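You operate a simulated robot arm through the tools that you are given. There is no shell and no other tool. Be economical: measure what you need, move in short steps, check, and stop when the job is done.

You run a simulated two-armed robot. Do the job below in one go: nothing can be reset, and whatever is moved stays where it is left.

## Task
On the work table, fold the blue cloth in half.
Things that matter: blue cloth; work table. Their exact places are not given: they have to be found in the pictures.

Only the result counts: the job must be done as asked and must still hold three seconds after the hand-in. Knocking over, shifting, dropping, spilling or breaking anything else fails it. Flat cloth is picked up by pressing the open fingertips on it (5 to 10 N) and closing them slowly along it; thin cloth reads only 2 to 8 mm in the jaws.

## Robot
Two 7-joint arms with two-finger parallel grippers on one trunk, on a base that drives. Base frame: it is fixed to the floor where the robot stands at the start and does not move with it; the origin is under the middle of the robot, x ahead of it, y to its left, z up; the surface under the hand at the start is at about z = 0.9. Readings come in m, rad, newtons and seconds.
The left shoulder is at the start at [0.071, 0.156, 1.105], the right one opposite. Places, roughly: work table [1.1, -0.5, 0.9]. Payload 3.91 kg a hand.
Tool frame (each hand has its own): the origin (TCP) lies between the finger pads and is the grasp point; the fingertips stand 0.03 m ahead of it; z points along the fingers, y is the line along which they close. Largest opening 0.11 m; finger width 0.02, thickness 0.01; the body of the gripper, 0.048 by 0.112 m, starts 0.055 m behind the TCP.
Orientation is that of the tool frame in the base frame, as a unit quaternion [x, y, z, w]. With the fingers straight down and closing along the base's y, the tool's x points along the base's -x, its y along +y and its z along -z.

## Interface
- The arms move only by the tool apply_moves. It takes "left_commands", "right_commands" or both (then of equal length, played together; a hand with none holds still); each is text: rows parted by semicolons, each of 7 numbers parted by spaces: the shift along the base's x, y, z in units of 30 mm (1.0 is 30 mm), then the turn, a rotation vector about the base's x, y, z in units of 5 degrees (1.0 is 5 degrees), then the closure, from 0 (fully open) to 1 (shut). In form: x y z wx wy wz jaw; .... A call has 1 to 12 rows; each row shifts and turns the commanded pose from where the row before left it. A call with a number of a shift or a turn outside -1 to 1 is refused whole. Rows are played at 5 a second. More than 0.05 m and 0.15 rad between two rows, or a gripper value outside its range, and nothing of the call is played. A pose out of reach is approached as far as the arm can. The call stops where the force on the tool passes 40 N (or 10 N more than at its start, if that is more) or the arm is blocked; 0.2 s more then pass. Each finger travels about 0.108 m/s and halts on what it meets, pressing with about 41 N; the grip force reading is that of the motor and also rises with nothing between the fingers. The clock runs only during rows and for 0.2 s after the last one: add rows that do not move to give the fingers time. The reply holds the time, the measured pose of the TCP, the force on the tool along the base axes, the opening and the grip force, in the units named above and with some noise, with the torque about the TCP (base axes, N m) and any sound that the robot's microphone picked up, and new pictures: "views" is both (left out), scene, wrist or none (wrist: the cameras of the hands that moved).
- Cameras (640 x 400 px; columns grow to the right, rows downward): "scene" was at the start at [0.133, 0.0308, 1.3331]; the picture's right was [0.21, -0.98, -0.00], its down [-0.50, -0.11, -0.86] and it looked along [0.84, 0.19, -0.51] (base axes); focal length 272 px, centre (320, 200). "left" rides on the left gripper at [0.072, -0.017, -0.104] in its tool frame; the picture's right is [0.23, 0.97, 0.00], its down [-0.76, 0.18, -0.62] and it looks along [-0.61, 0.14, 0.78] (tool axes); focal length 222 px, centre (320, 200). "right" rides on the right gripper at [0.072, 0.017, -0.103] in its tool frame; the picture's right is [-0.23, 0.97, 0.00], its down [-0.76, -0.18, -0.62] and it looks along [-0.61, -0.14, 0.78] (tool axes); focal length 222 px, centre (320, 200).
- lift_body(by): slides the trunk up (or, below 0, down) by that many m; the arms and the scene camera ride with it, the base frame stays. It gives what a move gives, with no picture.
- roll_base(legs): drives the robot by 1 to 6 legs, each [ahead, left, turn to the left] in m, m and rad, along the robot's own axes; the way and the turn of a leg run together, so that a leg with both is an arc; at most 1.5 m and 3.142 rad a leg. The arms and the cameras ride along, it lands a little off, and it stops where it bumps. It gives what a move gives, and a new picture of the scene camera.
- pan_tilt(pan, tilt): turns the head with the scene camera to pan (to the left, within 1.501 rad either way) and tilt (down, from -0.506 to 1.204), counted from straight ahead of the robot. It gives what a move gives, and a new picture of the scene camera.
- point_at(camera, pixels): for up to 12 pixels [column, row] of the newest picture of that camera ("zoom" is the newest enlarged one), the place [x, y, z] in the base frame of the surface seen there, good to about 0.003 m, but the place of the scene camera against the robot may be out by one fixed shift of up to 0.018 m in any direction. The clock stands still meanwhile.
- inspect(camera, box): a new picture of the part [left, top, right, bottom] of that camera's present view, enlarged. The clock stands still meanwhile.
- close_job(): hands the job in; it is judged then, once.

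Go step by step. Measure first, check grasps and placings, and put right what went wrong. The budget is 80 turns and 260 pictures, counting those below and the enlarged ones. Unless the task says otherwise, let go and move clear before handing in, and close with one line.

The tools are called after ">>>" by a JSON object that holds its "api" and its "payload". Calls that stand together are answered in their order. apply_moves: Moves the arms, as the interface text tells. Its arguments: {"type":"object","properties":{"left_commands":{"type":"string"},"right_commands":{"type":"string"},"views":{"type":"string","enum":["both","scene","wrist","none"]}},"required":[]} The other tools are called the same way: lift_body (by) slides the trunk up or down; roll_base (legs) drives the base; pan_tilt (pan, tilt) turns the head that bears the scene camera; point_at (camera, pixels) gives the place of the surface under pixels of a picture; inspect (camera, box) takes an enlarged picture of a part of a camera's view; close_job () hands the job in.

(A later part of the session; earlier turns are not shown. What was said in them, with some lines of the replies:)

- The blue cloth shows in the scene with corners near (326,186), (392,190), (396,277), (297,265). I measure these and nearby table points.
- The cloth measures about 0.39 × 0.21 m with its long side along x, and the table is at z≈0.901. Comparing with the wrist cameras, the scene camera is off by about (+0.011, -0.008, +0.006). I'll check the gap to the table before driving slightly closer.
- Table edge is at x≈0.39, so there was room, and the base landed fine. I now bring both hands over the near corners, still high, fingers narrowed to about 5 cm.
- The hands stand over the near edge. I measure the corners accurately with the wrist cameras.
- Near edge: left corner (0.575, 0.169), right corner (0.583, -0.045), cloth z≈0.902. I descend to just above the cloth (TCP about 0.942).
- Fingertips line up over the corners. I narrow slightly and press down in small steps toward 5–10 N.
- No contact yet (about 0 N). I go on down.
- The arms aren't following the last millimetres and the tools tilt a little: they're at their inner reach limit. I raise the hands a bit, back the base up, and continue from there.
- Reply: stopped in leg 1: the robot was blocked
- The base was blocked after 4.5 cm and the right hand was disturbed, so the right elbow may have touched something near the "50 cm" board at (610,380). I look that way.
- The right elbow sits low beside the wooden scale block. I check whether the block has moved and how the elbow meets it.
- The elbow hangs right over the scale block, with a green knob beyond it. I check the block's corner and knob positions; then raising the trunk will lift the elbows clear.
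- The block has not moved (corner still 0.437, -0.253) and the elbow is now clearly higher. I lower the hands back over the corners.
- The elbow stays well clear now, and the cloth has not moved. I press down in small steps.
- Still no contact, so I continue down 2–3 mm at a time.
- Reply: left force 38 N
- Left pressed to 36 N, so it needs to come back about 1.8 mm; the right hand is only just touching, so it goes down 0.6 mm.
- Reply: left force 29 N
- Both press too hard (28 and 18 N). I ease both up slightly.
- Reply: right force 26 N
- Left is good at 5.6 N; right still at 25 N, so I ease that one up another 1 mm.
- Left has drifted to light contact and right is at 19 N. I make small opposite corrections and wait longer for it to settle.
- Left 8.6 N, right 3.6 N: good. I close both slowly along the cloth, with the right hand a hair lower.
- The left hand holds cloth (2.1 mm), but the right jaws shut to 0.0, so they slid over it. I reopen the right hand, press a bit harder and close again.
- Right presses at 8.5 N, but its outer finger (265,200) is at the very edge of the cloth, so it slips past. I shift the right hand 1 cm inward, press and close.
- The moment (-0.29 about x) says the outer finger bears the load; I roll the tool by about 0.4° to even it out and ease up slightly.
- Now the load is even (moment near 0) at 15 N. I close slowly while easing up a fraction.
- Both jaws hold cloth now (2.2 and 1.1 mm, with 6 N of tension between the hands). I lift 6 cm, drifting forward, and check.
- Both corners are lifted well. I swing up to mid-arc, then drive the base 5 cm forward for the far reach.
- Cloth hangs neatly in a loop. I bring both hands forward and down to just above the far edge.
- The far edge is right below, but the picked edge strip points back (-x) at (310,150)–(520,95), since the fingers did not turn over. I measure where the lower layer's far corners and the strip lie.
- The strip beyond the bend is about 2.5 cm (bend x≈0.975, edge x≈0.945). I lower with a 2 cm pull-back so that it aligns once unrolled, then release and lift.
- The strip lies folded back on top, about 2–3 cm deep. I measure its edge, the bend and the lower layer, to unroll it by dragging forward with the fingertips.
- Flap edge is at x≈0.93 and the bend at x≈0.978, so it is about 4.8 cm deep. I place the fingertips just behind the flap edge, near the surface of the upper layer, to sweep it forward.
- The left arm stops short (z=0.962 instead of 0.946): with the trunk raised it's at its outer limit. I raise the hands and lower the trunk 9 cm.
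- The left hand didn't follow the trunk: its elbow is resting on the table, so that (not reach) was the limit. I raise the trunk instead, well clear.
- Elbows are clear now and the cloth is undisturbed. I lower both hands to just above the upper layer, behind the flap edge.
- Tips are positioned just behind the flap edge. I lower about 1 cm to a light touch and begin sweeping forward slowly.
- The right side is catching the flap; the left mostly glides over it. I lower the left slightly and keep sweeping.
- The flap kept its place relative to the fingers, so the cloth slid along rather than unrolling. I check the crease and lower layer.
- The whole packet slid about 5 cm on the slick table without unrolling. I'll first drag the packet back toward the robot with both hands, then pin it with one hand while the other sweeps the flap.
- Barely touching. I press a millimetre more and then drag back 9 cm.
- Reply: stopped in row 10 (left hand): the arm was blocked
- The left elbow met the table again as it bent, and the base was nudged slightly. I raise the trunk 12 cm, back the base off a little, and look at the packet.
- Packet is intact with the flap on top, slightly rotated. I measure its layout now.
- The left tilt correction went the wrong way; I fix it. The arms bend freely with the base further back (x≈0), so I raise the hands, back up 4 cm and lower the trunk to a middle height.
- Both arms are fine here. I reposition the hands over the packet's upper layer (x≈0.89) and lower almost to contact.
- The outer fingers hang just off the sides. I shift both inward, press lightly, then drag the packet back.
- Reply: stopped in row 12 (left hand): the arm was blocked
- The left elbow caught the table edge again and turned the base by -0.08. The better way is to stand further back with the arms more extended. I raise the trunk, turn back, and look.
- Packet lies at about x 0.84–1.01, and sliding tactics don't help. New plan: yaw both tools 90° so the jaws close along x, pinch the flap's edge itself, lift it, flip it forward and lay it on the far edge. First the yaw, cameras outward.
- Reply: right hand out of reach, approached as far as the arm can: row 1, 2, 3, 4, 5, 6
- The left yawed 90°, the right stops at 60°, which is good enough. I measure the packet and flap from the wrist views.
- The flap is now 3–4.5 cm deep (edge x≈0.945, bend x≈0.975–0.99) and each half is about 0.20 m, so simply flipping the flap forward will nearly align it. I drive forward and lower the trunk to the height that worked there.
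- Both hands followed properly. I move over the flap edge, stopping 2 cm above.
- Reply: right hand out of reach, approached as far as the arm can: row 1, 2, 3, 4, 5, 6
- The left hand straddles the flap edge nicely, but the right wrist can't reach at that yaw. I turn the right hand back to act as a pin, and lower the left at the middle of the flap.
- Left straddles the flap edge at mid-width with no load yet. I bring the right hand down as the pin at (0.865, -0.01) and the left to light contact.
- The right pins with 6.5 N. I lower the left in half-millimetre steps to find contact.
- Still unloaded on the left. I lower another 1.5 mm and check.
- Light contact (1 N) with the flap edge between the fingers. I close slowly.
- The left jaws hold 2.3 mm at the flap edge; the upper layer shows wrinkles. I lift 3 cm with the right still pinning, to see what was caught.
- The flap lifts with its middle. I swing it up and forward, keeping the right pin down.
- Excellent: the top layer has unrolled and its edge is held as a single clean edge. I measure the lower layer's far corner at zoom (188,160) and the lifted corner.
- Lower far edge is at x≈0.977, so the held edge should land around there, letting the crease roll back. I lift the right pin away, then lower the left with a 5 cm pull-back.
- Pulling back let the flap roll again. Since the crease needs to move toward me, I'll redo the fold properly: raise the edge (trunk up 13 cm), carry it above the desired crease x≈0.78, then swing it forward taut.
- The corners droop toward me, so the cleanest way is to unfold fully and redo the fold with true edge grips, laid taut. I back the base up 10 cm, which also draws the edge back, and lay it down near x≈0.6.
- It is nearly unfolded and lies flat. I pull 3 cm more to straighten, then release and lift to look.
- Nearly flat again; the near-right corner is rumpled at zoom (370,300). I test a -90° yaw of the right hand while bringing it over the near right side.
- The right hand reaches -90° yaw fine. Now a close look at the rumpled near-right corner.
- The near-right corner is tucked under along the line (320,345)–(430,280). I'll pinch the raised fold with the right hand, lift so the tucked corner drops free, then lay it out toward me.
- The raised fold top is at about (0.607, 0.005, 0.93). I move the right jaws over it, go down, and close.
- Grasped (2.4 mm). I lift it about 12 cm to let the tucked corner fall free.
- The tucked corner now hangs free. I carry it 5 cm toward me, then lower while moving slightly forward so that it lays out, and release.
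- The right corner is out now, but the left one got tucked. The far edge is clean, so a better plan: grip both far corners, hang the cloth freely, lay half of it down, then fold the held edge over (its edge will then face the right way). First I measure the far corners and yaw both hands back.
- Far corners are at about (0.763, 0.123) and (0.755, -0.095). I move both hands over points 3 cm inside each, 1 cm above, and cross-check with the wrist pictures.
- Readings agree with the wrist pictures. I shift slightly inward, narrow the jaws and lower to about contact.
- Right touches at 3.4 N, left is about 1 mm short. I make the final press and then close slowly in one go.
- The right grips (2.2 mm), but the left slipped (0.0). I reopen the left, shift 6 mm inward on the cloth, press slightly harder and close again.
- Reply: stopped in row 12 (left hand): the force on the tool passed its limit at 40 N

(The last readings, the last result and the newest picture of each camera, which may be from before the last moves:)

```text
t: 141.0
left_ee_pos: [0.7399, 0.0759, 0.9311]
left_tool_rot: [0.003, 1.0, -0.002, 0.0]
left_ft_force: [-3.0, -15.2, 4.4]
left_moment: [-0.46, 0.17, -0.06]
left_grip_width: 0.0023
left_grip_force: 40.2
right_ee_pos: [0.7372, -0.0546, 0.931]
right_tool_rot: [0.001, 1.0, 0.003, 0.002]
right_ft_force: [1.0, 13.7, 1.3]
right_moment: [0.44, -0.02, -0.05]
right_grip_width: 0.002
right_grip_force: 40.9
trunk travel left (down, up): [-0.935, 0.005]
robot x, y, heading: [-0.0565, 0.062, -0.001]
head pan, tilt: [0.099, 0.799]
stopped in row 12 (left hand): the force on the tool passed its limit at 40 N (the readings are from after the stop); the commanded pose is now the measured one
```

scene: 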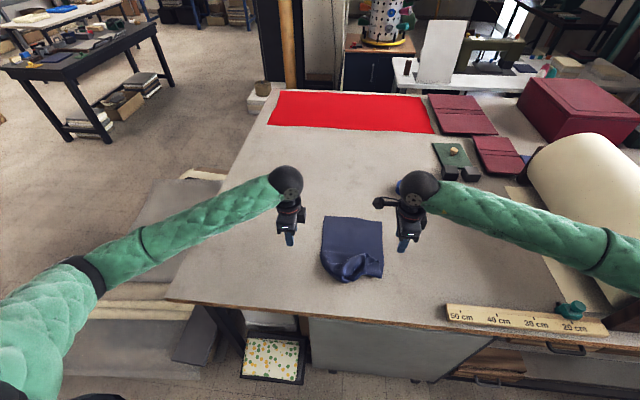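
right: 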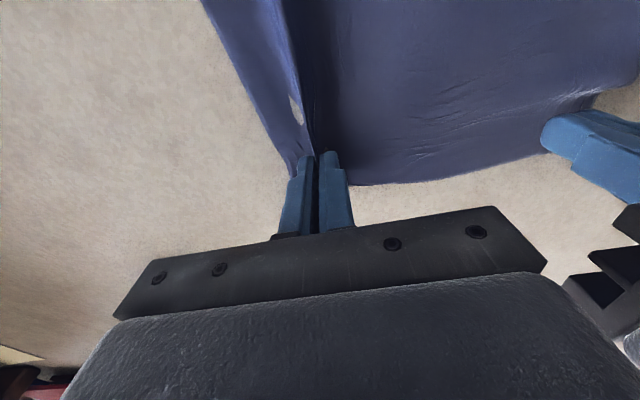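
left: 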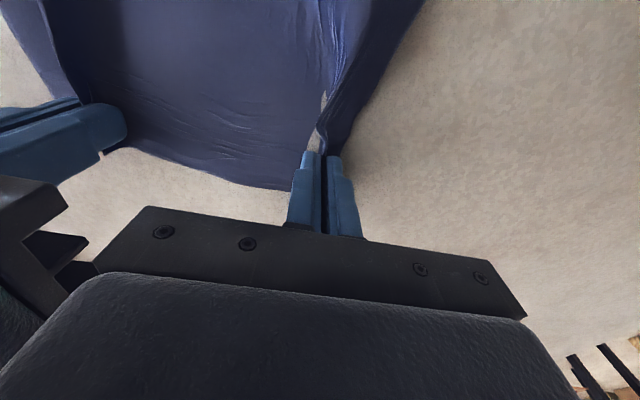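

Both hands hold the cloth now. I relax the side tension and lift it high so it hangs free.

>>> {"api": "apply_moves", "payload": {"left_commands": "0 0 0.4 0 0 0 1;0 0.05 0.8 0 0 0 1;0 0.05 1 0 0 0 1;0 0 1 0 0 0 1;0 0 1 0 0 0 1;0 0 1 0 0 0 1;0 0 1 0 0 0 1;0 0 1 0 0 0 1;0 0 1 0 0 0 1;0 0 1 0 0 0 1;0 0 1 0 0 0 1;0 0 1 0 0 0 1", "right_commands": "0 0 0.4 0 0 0 1;0 0 0.8 0 0 0 1;0 0 1 0 0 0 1;0 0 1 0 0 0 1;0 0 1 0 0 0 1;0 0 1 0 0 0 1;0 0 1 0 0 0 1;0 0 1 0 0 0 1;0 0 1 0 0 0 1;0 0 1 0 0 0 1;0 0 1 0 0 0 1;0 0 1 0 0 0 1", "views": "none"}}

>>> {"api": "apply_moves", "payload": {"left_commands": "0.3 0 1 0 0 0 1;0.4 0 1 0 0 0 1;0.4 0 0.7 0 0 0 1;0.4 0 0.3 0 0 0 1;0 0 0 0 0 0 1;0 0 0 0 0 0 1;0 0 0 0 0 0 1;0 0 0 0 0 0 1", "right_commands": "0.3 0 1 0 0 0 1;0.4 0 1 0 0 0 1;0.4 0 0.7 0 0 0 1;0.4 0 0.3 0 0 0 1;0 0 0 0 0 0 1;0 0 0 0 0 0 1;0 0 0 0 0 0 1;0 0 0 0 0 0 1", "views": "scene"}}

>>> {"api": "inspect", "payload": {"camera": "scene", "box": [220, 100, 480, 280]}}

```text
t: 142.2
left_ee_pos: [0.7397, 0.0817, 1.0577]
left_tool_rot: [0.003, 1.0, -0.003, -0.001]
left_ft_force: [-1.5, -16.6, 0.6]
left_moment: [-0.55, 0.07, -0.06]
left_grip_width: 0.0023
left_grip_force: 41.7
right_ee_pos: [0.7373, -0.0512, 1.0554]
right_tool_rot: [-0.001, 1.0, 0.002, 0.001]
right_ft_force: [0.3, 16.9, -0.4]
right_moment: [0.55, -0.03, -0.04]
right_grip_width: 0.0023
right_grip_force: 41.1
trunk travel left (down, up): [-0.935, 0.005]
robot x, y, heading: [-0.0577, 0.0634, 0.002]
head pan, tilt: [0.099, 0.799]
stopped in row 6 (left hand): the force on the tool passed its limit at 42 N (the readings are from after the stop); the commanded pose is now the measured one
```

```text
t: 144.0
left_ee_pos: [0.785, 0.0807, 1.1476]
left_tool_rot: [0.003, 1.0, -0.003, 0.001]
left_ft_force: [-2.4, -31.9, 0.1]
left_moment: [-1.0, 0.08, -0.14]
left_grip_width: 0.0023
left_grip_force: 40.6
right_ee_pos: [0.7839, -0.0546, 1.1454]
right_tool_rot: [0.001, 1.0, 0.003, 0.001]
right_ft_force: [1.7, 31.7, 0.9]
right_moment: [0.99, -0.04, -0.1]
right_grip_width: 0.0023
right_grip_force: 40.8
trunk travel left (down, up): [-0.935, 0.005]
robot x, y, heading: [-0.0531, 0.0661, -0.002]
head pan, tilt: [0.099, 0.799]
```

scene: 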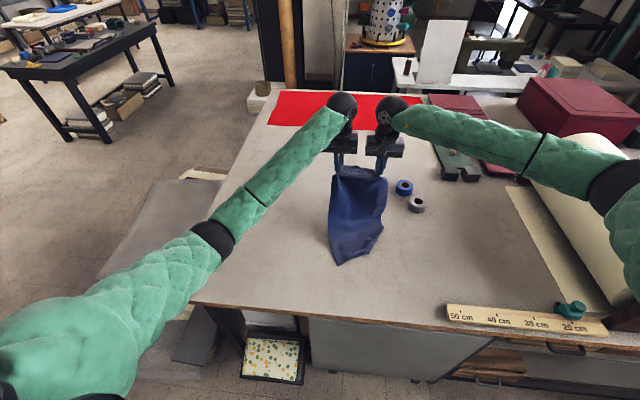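

```text
2.22 times, centred on (350, 190) of scene
```

zoom: 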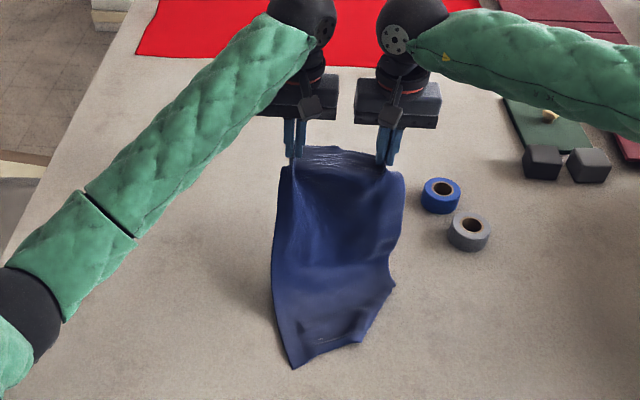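

The grips pull sideways with 32 N, so I bring the hands 6 mm closer, lift the rest until it hangs free, pause, then lay the lower half back toward me.

>>> {"api": "apply_moves", "payload": {"left_commands": "0 -0.2 0 0 0 0 1;0 -0.07 0.9 0 0 0 1;0.1 0 1 0 0 0 1;0.1 0 1 0 0 0 1;0.1 0 1 0 0 0 1;0.1 0 1 0 0 0 1;0 0 1 0 0 0 1;0 0 0.9 0 0 0 1;0 0 0 0 0 0 1;0 0 0 0 0 0 1;0 0 0 0 0 0 1;0 0 0 0 0 0 1", "right_commands": "0 0.2 0 0 0 0 1;0 0.07 0.9 0 0 0 1;0.1 0 1 0 0 0 1;0.1 0 1 0 0 0 1;0.1 0 1 0 0 0 1;0.1 0 1 0 0 0 1;0 0 1 0 0 0 1;0 0 0.9 0 0 0 1;0 0 0 0 0 0 1;0 0 0 0 0 0 1;0 0 0 0 0 0 1;0 0 0 0 0 0 1", "views": "scene"}}

>>> {"api": "apply_moves", "payload": {"left_commands": "-0.5 0 -0.8 0 0 0 1;-0.7 0 -0.8 0 0 0 1;-0.8 0 -0.8 0 0 0 1;-0.8 0 -0.8 0 0 0 1;-0.8 0 -0.8 0 0 0 1;-0.8 0 -0.8 0 0 0 1;-0.8 0 -0.8 0 0 0 1;-0.8 0 -0.8 0 0 0 1;-0.8 0 -0.6 0 0 0 1;0 0 0 0 0 0 1;0 0 0 0 0 0 1", "right_commands": "-0.5 0 -0.8 0 0 0 1;-0.7 0 -0.8 0 0 0 1;-0.8 0 -0.8 0 0 0 1;-0.8 0 -0.8 0 0 0 1;-0.8 0 -0.8 0 0 0 1;-0.8 0 -0.8 0 0 0 1;-0.8 0 -0.8 0 0 0 1;-0.8 0 -0.8 0 0 0 1;-0.8 0 -0.6 0 0 0 1;0 0 0 0 0 0 1;0 0 0 0 0 0 1", "views": "both"}}

>>> {"api": "inspect", "payload": {"camera": "scene", "box": [220, 140, 480, 320]}}

```text
t: 146.6
left_ee_pos: [0.7983, 0.0732, 1.3494]
left_tool_rot: [0.003, 1.0, -0.002, -0.002]
left_ft_force: [-0.4, -0.7, -0.6]
left_moment: [-0.01, 0.0, 0.0]
left_grip_width: 0.0022
left_grip_force: 40.7
right_ee_pos: [0.7965, -0.0478, 1.3498]
right_tool_rot: [0.001, 1.0, 0.002, 0.0]
right_ft_force: [0.2, -0.1, 0.3]
right_moment: [-0.03, 0.01, 0.01]
right_grip_width: 0.0021
right_grip_force: 41.0
trunk travel left (down, up): [-0.935, 0.005]
robot x, y, heading: [-0.056, 0.0673, 0.002]
head pan, tilt: [0.099, 0.799]
```

scene: 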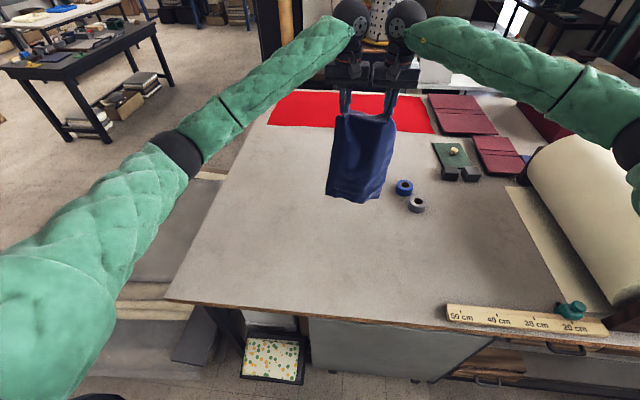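

```text
t: 149.0
left_ee_pos: [0.593, 0.0725, 1.1395]
left_tool_rot: [0.003, 1.0, -0.002, 0.0]
left_ft_force: [-0.4, 0.0, -0.4]
left_moment: [0.01, 0.0, 0.05]
left_grip_width: 0.0022
left_grip_force: 41.0
right_ee_pos: [0.5927, -0.0449, 1.1394]
right_tool_rot: [0.001, 1.0, 0.003, 0.001]
right_ft_force: [1.0, -0.1, 0.6]
right_moment: [0.02, -0.01, 0.0]
right_grip_width: 0.0022
right_grip_force: 40.4
trunk travel left (down, up): [-0.935, 0.005]
robot x, y, heading: [-0.0541, 0.0647, -0.003]
head pan, tilt: [0.099, 0.799]
```

scene: 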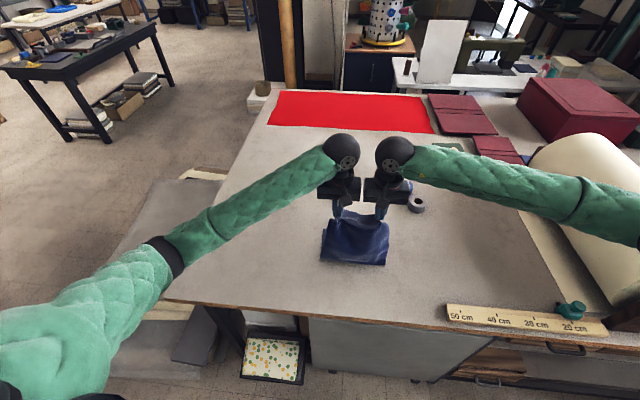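
right: 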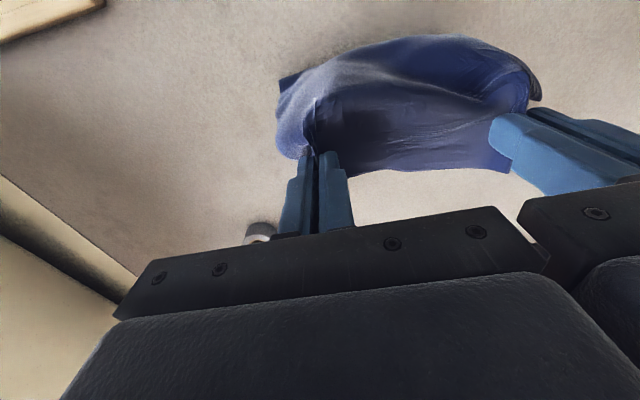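
left: 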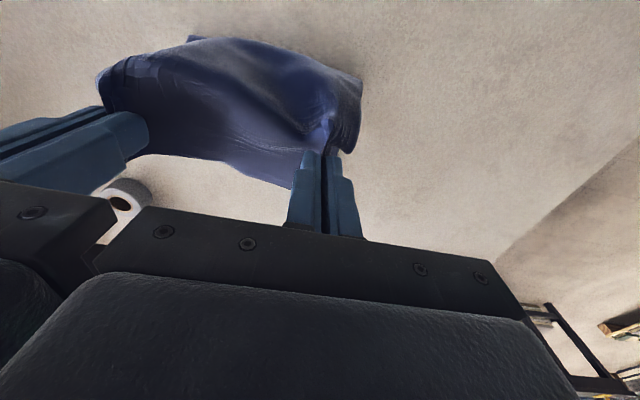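

```text
2.22 times, centred on (350, 230) of scene
```

zoom: 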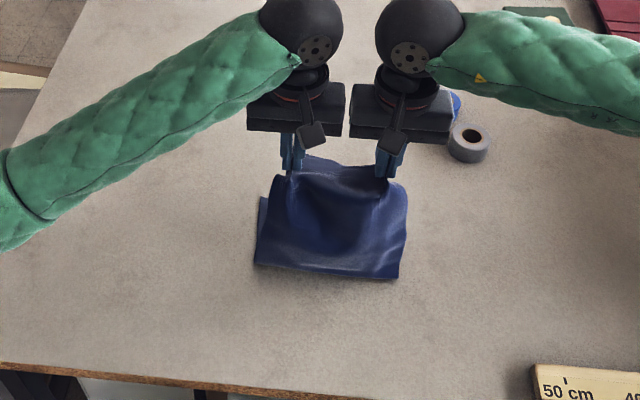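

The cloth hung clean and now forms a loop, crease toward me and the lower half lying away (edge peeking at zoom (262,198)). I measure crease and lower far edge before laying the held edge on it.

>>> {"api": "point_at", "payload": {"camera": "zoom", "pixels": [[262, 198], [258, 225], [258, 262], [330, 274], [398, 278], [408, 240], [345, 165], [280, 180]]}}

>>> {"api": "point_at", "payload": {"camera": "left", "pixels": [[360, 80], [355, 140], [190, 40], [300, 180], [230, 165], [290, 187]]}}

>>> {"api": "inspect", "payload": {"camera": "scene", "box": [310, 190, 400, 275]}}

```text
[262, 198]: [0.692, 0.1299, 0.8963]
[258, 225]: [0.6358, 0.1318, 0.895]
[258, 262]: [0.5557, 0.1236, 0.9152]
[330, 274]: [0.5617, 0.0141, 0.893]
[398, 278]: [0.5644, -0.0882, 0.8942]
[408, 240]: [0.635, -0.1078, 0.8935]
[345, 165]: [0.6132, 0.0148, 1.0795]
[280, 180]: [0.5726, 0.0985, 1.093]
```

```text
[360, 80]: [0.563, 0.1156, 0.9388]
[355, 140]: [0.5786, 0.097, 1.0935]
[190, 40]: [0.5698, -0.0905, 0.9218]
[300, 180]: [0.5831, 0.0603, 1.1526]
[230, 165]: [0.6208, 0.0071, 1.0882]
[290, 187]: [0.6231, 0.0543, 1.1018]
```

```text
4.71 times, centred on (355, 232) of scene
```

zoom: 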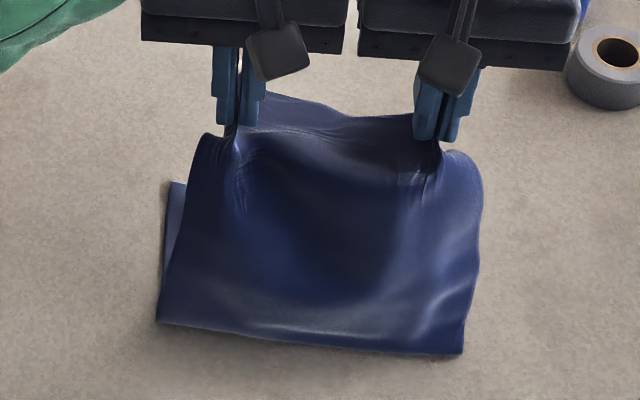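

Lower far edge is at x≈0.70 and the crease at x≈0.565, so the target crease is ≈0.505. I draw the hands back over it, then swing forward and down on a taut arc to x≈0.685, spreading them slightly.

>>> {"api": "apply_moves", "payload": {"left_commands": "-0.7 0 -0.1 0 0 0 1;-0.7 0 -0.2 0 0 0 1;-0.7 0 -0.3 0 0 0 1;-0.7 0 -0.2 0 0 0 1;0 0 0 0 0 0 1;0 0 0 0 0 0 1", "right_commands": "-0.7 0 -0.1 0 0 0 1;-0.7 0 -0.2 0 0 0 1;-0.7 0 -0.3 0 0 0 1;-0.7 0 -0.2 0 0 0 1;0 0 0 0 0 0 1;0 0 0 0 0 0 1", "views": "none"}}

>>> {"api": "apply_moves", "payload": {"left_commands": "0.72 0 -0.1 0 0 0 1;0.72 0 -0.2 0 0 0 1;0.72 0 -0.25 0 0 0 1;0.72 0 -0.3 0 0 0 1;0.72 0.05 -0.7 0 0 0 1;0.72 0.05 -0.8 0 0 0 1;0.72 0.05 -0.85 0 0 0 1;0.3 0.05 -0.85 0 0 0 1;0.3 0 -0.85 0 0 0 1;0.23 0 -0.8 0 0 0 1;0 0 0 0 0 0 1", "right_commands": "0.72 0 -0.1 0 0 0 1;0.72 0 -0.2 0 0 0 1;0.72 0 -0.25 0 0 0 1;0.72 0 -0.3 0 0 0 1;0.72 -0.05 -0.7 0 0 0 1;0.72 -0.05 -0.8 0 0 0 1;0.72 -0.05 -0.85 0 0 0 1;0.3 -0.05 -0.85 0 0 0 1;0.3 0 -0.85 0 0 0 1;0.23 0 -0.8 0 0 0 1;0 0 0 0 0 0 1", "views": "both"}}

>>> {"api": "inspect", "payload": {"camera": "scene", "box": [300, 180, 410, 285]}}

>>> {"api": "point_at", "payload": {"camera": "zoom", "pixels": [[150, 150], [480, 150], [150, 300], [320, 320], [480, 320]]}}

```text
t: 150.4
left_ee_pos: [0.509, 0.0728, 1.1183]
left_tool_rot: [0.003, 1.0, 0.0, -0.001]
left_ft_force: [0.0, 0.0, -0.3]
left_moment: [0.03, 0.0, 0.02]
left_grip_width: 0.0021
left_grip_force: 40.7
right_ee_pos: [0.509, -0.0474, 1.1165]
right_tool_rot: [0.0, 1.0, 0.002, 0.001]
right_ft_force: [0.4, 0.0, -0.7]
right_moment: [-0.01, -0.02, 0.0]
right_grip_width: 0.0017
right_grip_force: 41.1
trunk travel left (down, up): [-0.935, 0.005]
robot x, y, heading: [-0.0559, 0.063, 0.002]
head pan, tilt: [0.099, 0.799]
```

```text
t: 152.8
left_ee_pos: [0.6856, 0.0805, 0.9458]
left_tool_rot: [0.003, 1.0, -0.003, 0.0]
left_ft_force: [-0.5, -8.7, -0.3]
left_moment: [-0.29, 0.04, -0.02]
left_grip_width: 0.0021
left_grip_force: 41.6
right_ee_pos: [0.6833, -0.0504, 0.9454]
right_tool_rot: [0.002, 1.0, 0.003, 0.002]
right_ft_force: [0.7, 9.2, 0.6]
right_moment: [0.31, -0.04, -0.03]
right_grip_width: 0.002
right_grip_force: 40.9
trunk travel left (down, up): [-0.935, 0.005]
robot x, y, heading: [-0.0562, 0.0595, -0.001]
head pan, tilt: [0.099, 0.799]
```

scene: 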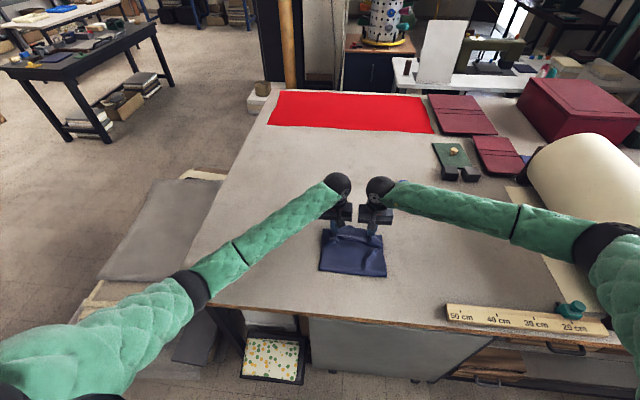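
right: 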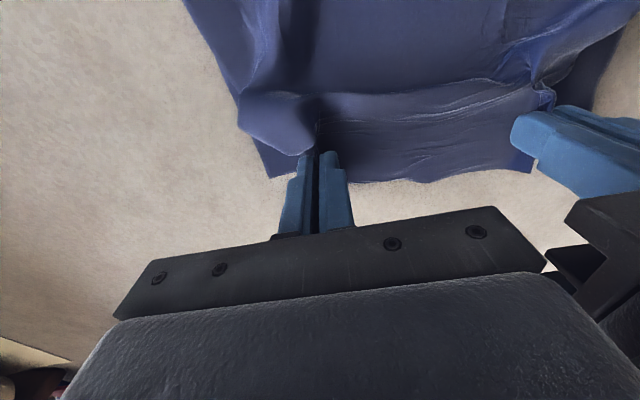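
left: 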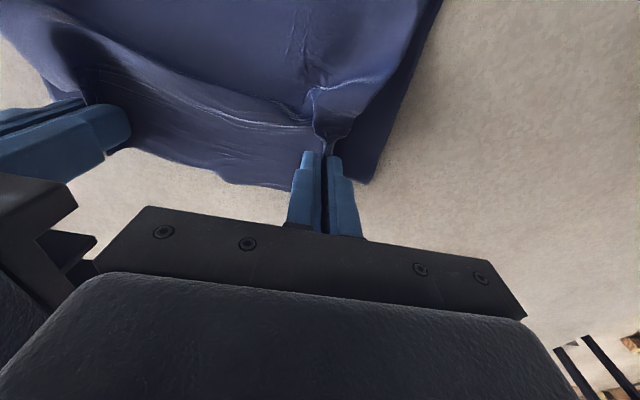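

```text
3.81 times, centred on (355, 232) of scene
```

zoom: 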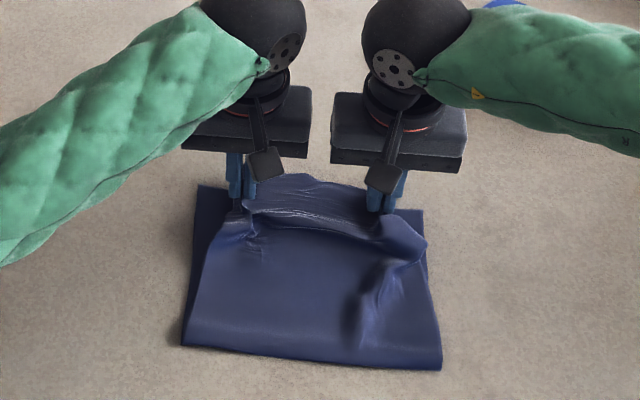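

```text
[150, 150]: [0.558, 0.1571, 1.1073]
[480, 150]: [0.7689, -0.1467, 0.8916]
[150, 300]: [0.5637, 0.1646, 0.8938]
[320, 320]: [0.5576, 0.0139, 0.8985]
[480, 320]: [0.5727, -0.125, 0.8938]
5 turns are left
```

The held edge now lies over the lower far edge, pointing the right way, with no roll-back. I lower the last few millimetres, open slowly to spread the pleats, and lift straight up.

>>> {"api": "apply_moves", "payload": {"left_commands": "0.1 0 -0.15 0 0 0 1;0.1 0 -0.1 0 0 0 1;0 0 0 0 0 0 1;0 0 0 0 0 0 0.9;0 0 0 0 0 0 0.8;0 0 0 0 0 0 0.7;0 0 0 0 0 0 0.7;0 0 0.6 0 0 0 0.7;0 0 1 0 0 0 0.7;0 0 1 0 0 0 0.7;0 0 1 0 0 0 0.7;0 0.5 1 0 0 0 0.7", "right_commands": "0.1 0 -0.15 0 0 0 1;0.1 0 -0.1 0 0 0 1;0 0 0 0 0 0 1;0 0 0 0 0 0 0.9;0 0 0 0 0 0 0.8;0 0 0 0 0 0 0.7;0 0 0 0 0 0 0.7;0 0 0.6 0 0 0 0.7;0 0 1 0 0 0 0.7;0 0 1 0 0 0 0.7;0 0 1 0 0 0 0.7;0 -0.5 1 0 0 0 0.7", "views": "both"}}

>>> {"api": "inspect", "payload": {"camera": "scene", "box": [300, 190, 410, 290]}}

>>> {"api": "inspect", "payload": {"camera": "right", "box": [200, 0, 560, 200]}}

```text
t: 155.4
left_ee_pos: [0.6895, 0.0943, 1.0779]
left_tool_rot: [0.002, 1.0, -0.001, 0.0]
left_ft_force: [-0.8, 0.3, -0.4]
left_moment: [0.0, 0.0, -0.01]
left_grip_width: 0.033
left_grip_force: 0.1
right_ee_pos: [0.6882, -0.0672, 1.0758]
right_tool_rot: [0.0, 1.0, 0.002, 0.001]
right_ft_force: [0.0, 0.8, -1.2]
right_moment: [0.03, 0.0, -0.02]
right_grip_width: 0.033
right_grip_force: 0.1
trunk travel left (down, up): [-0.935, 0.005]
robot x, y, heading: [-0.0572, 0.0649, -0.001]
head pan, tilt: [0.099, 0.799]
```

scene: 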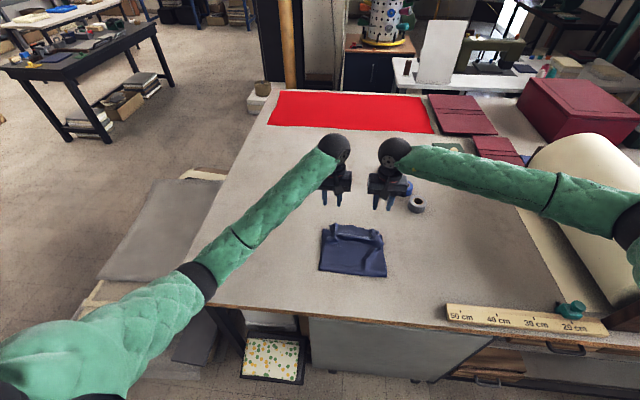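
right: 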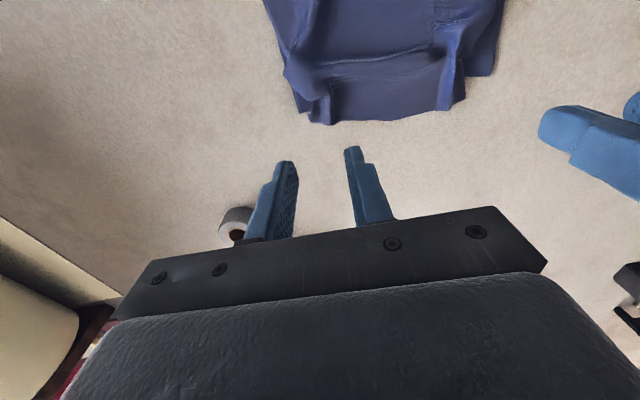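
left: 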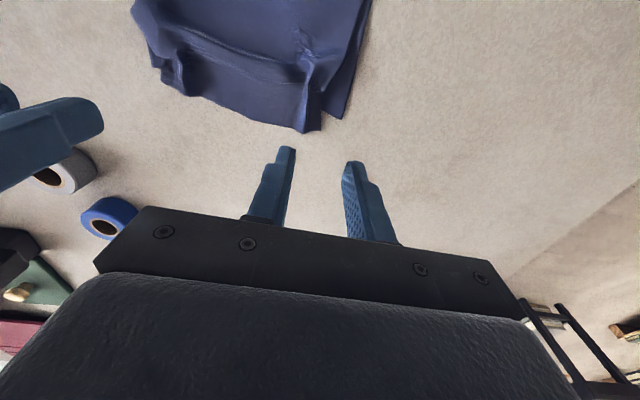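

```text
4.00 times, centred on (355, 240) of scene
```

zoom: 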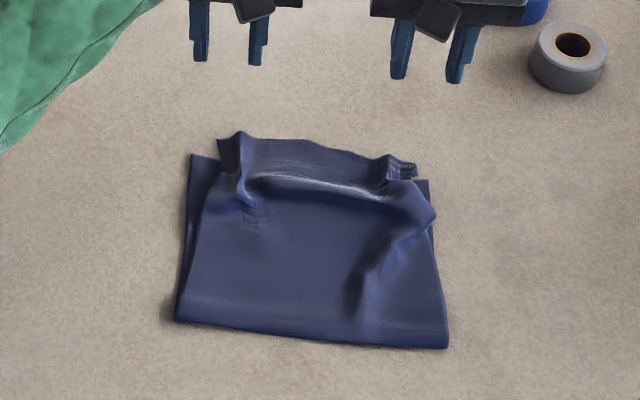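

```text
1.78 times, centred on (380, 100) of right
4 turns are left
```

zoom: 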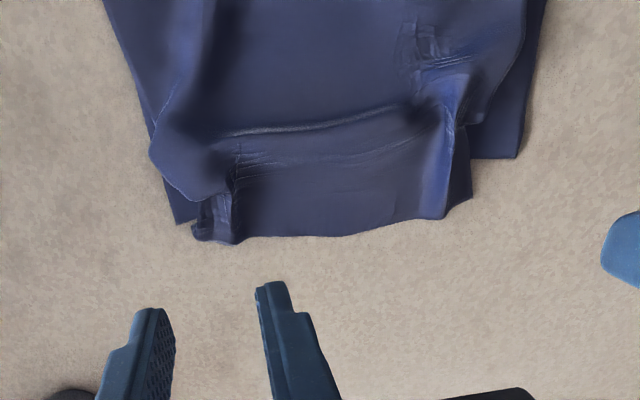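

The cloth is folded in half, edges nearly coincident, with small pleats left at the two grip points. I smooth these once: touch them lightly with closed fingertips, spread the fingers, and lift clear.

>>> {"api": "apply_moves", "payload": {"left_commands": "0 -0.46 0 0 0 0 1;0 0 -0.9 0 0 0 1;0 0 -1 0 0 0 1;0 0 -1 0 0 0 1;0 0 -1 0 0 0 1;0 0 -0.6 0 0 0 1;0 0 -0.27 0 0 0 1;0 0 0 0 0 0 0.9;0 0 0 0 0 0 0.8;0 0 0 0 0 0 0.7;0 0 0 0 0 0 0.6;0 0 0 0 0 0 0.55", "right_commands": "0 0.5 0 0 0 0 1;0 0 -0.9 0 0 0 1;0 0 -1 0 0 0 1;0 0 -1 0 0 0 1;0 0 -1 0 0 0 1;0 0 -0.6 0 0 0 1;0 0 -0.2 0 0 0 1;0 0 0 0 0 0 0.9;0 0 0 0 0 0 0.8;0 0 0 0 0 0 0.7;0 0 0 0 0 0 0.6;0 0 0 0 0 0 0.55", "views": "none"}}

>>> {"api": "apply_moves", "payload": {"left_commands": "0 0 0.5 0 0 0 0.55;0 0 1 0 0 0 0.55;0 0 1 0 0 0 0.55;0 0 1 0 0 0 0.55;0 0.5 1 0 0 0 0.55;0 1 0.5 0 0 0 0.55;0 1 0 0 0 0 0.55", "right_commands": "0 0 0.5 0 0 0 0.55;0 0 1 0 0 0 0.55;0 0 1 0 0 0 0.55;0 0 1 0 0 0 0.55;0 -0.3 1 0 0 0 0.55;0 -0.6 0.5 0 0 0 0.55;0 -0.4 0 0 0 0 0.55", "views": "scene"}}

>>> {"api": "inspect", "payload": {"camera": "scene", "box": [300, 190, 410, 290]}}

>>> {"api": "point_at", "payload": {"camera": "zoom", "pixels": [[193, 158], [230, 142], [300, 145], [400, 170], [430, 185], [180, 315], [445, 340]]}}

```text
t: 158.0
left_ee_pos: [0.6905, 0.0809, 0.9333]
left_tool_rot: [0.002, 1.0, -0.003, 0.001]
left_ft_force: [-1.0, 0.1, 0.4]
left_moment: [0.0, 0.04, 0.0]
left_grip_width: 0.0494
left_grip_force: 0.1
right_ee_pos: [0.6896, -0.0523, 0.933]
right_tool_rot: [0.001, 1.0, 0.002, 0.0]
right_ft_force: [-0.5, -0.5, 0.0]
right_moment: [0.0, 0.02, 0.0]
right_grip_width: 0.0492
right_grip_force: 0.1
trunk travel left (down, up): [-0.935, 0.005]
robot x, y, heading: [-0.0545, 0.066, -0.002]
head pan, tilt: [0.099, 0.799]
```

```text
t: 159.6
left_ee_pos: [0.6906, 0.1546, 1.0843]
left_tool_rot: [0.003, 1.0, -0.002, 0.0]
left_ft_force: [0.3, -1.7, 0.7]
left_moment: [0.0, -0.01, 0.01]
left_grip_width: 0.0497
left_grip_force: 0.0
right_ee_pos: [0.6875, -0.0938, 1.0859]
right_tool_rot: [0.001, 1.0, 0.002, 0.001]
right_ft_force: [0.1, 0.5, -0.6]
right_moment: [0.02, -0.01, 0.01]
right_grip_width: 0.0496
right_grip_force: 0.1
trunk travel left (down, up): [-0.935, 0.005]
robot x, y, heading: [-0.0555, 0.0635, 0.002]
head pan, tilt: [0.099, 0.799]
```

scene: 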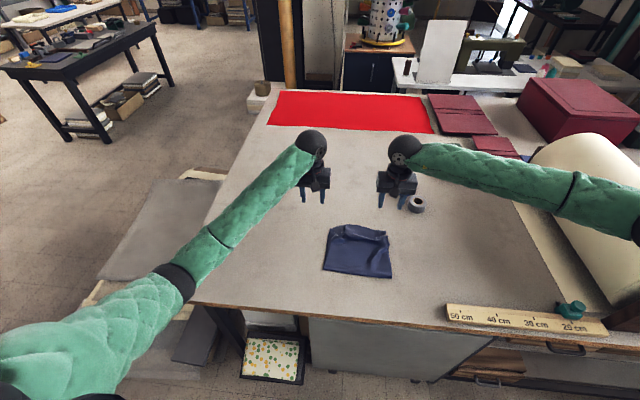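

```text
4.00 times, centred on (355, 240) of scene
```

zoom: 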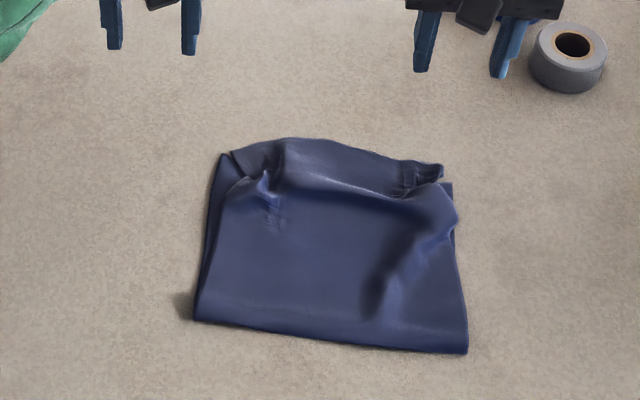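

```text
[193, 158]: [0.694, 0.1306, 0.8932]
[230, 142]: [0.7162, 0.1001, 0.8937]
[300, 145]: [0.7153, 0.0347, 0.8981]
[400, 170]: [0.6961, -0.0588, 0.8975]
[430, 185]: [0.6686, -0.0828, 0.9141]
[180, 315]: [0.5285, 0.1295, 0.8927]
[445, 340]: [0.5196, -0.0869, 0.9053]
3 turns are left
```

The blue cloth lies folded, with both far edges at x≈0.69–0.72 and the crease at x≈0.52. Some pleats remain, the hands are clear, and I see nothing else moved, so I hand in.

>>> {"api": "close_job", "payload": {}}

```text
The job is handed in.
```

The blue cloth is folded in half on the work table and handed in. Its two edges lie within about 2–3 cm of each other, and a ridge and small pleats remain near the top edge. I let go and moved both hands clear. The elbows pressed on the table a few times, but in the pictures nothing else looks shifted.
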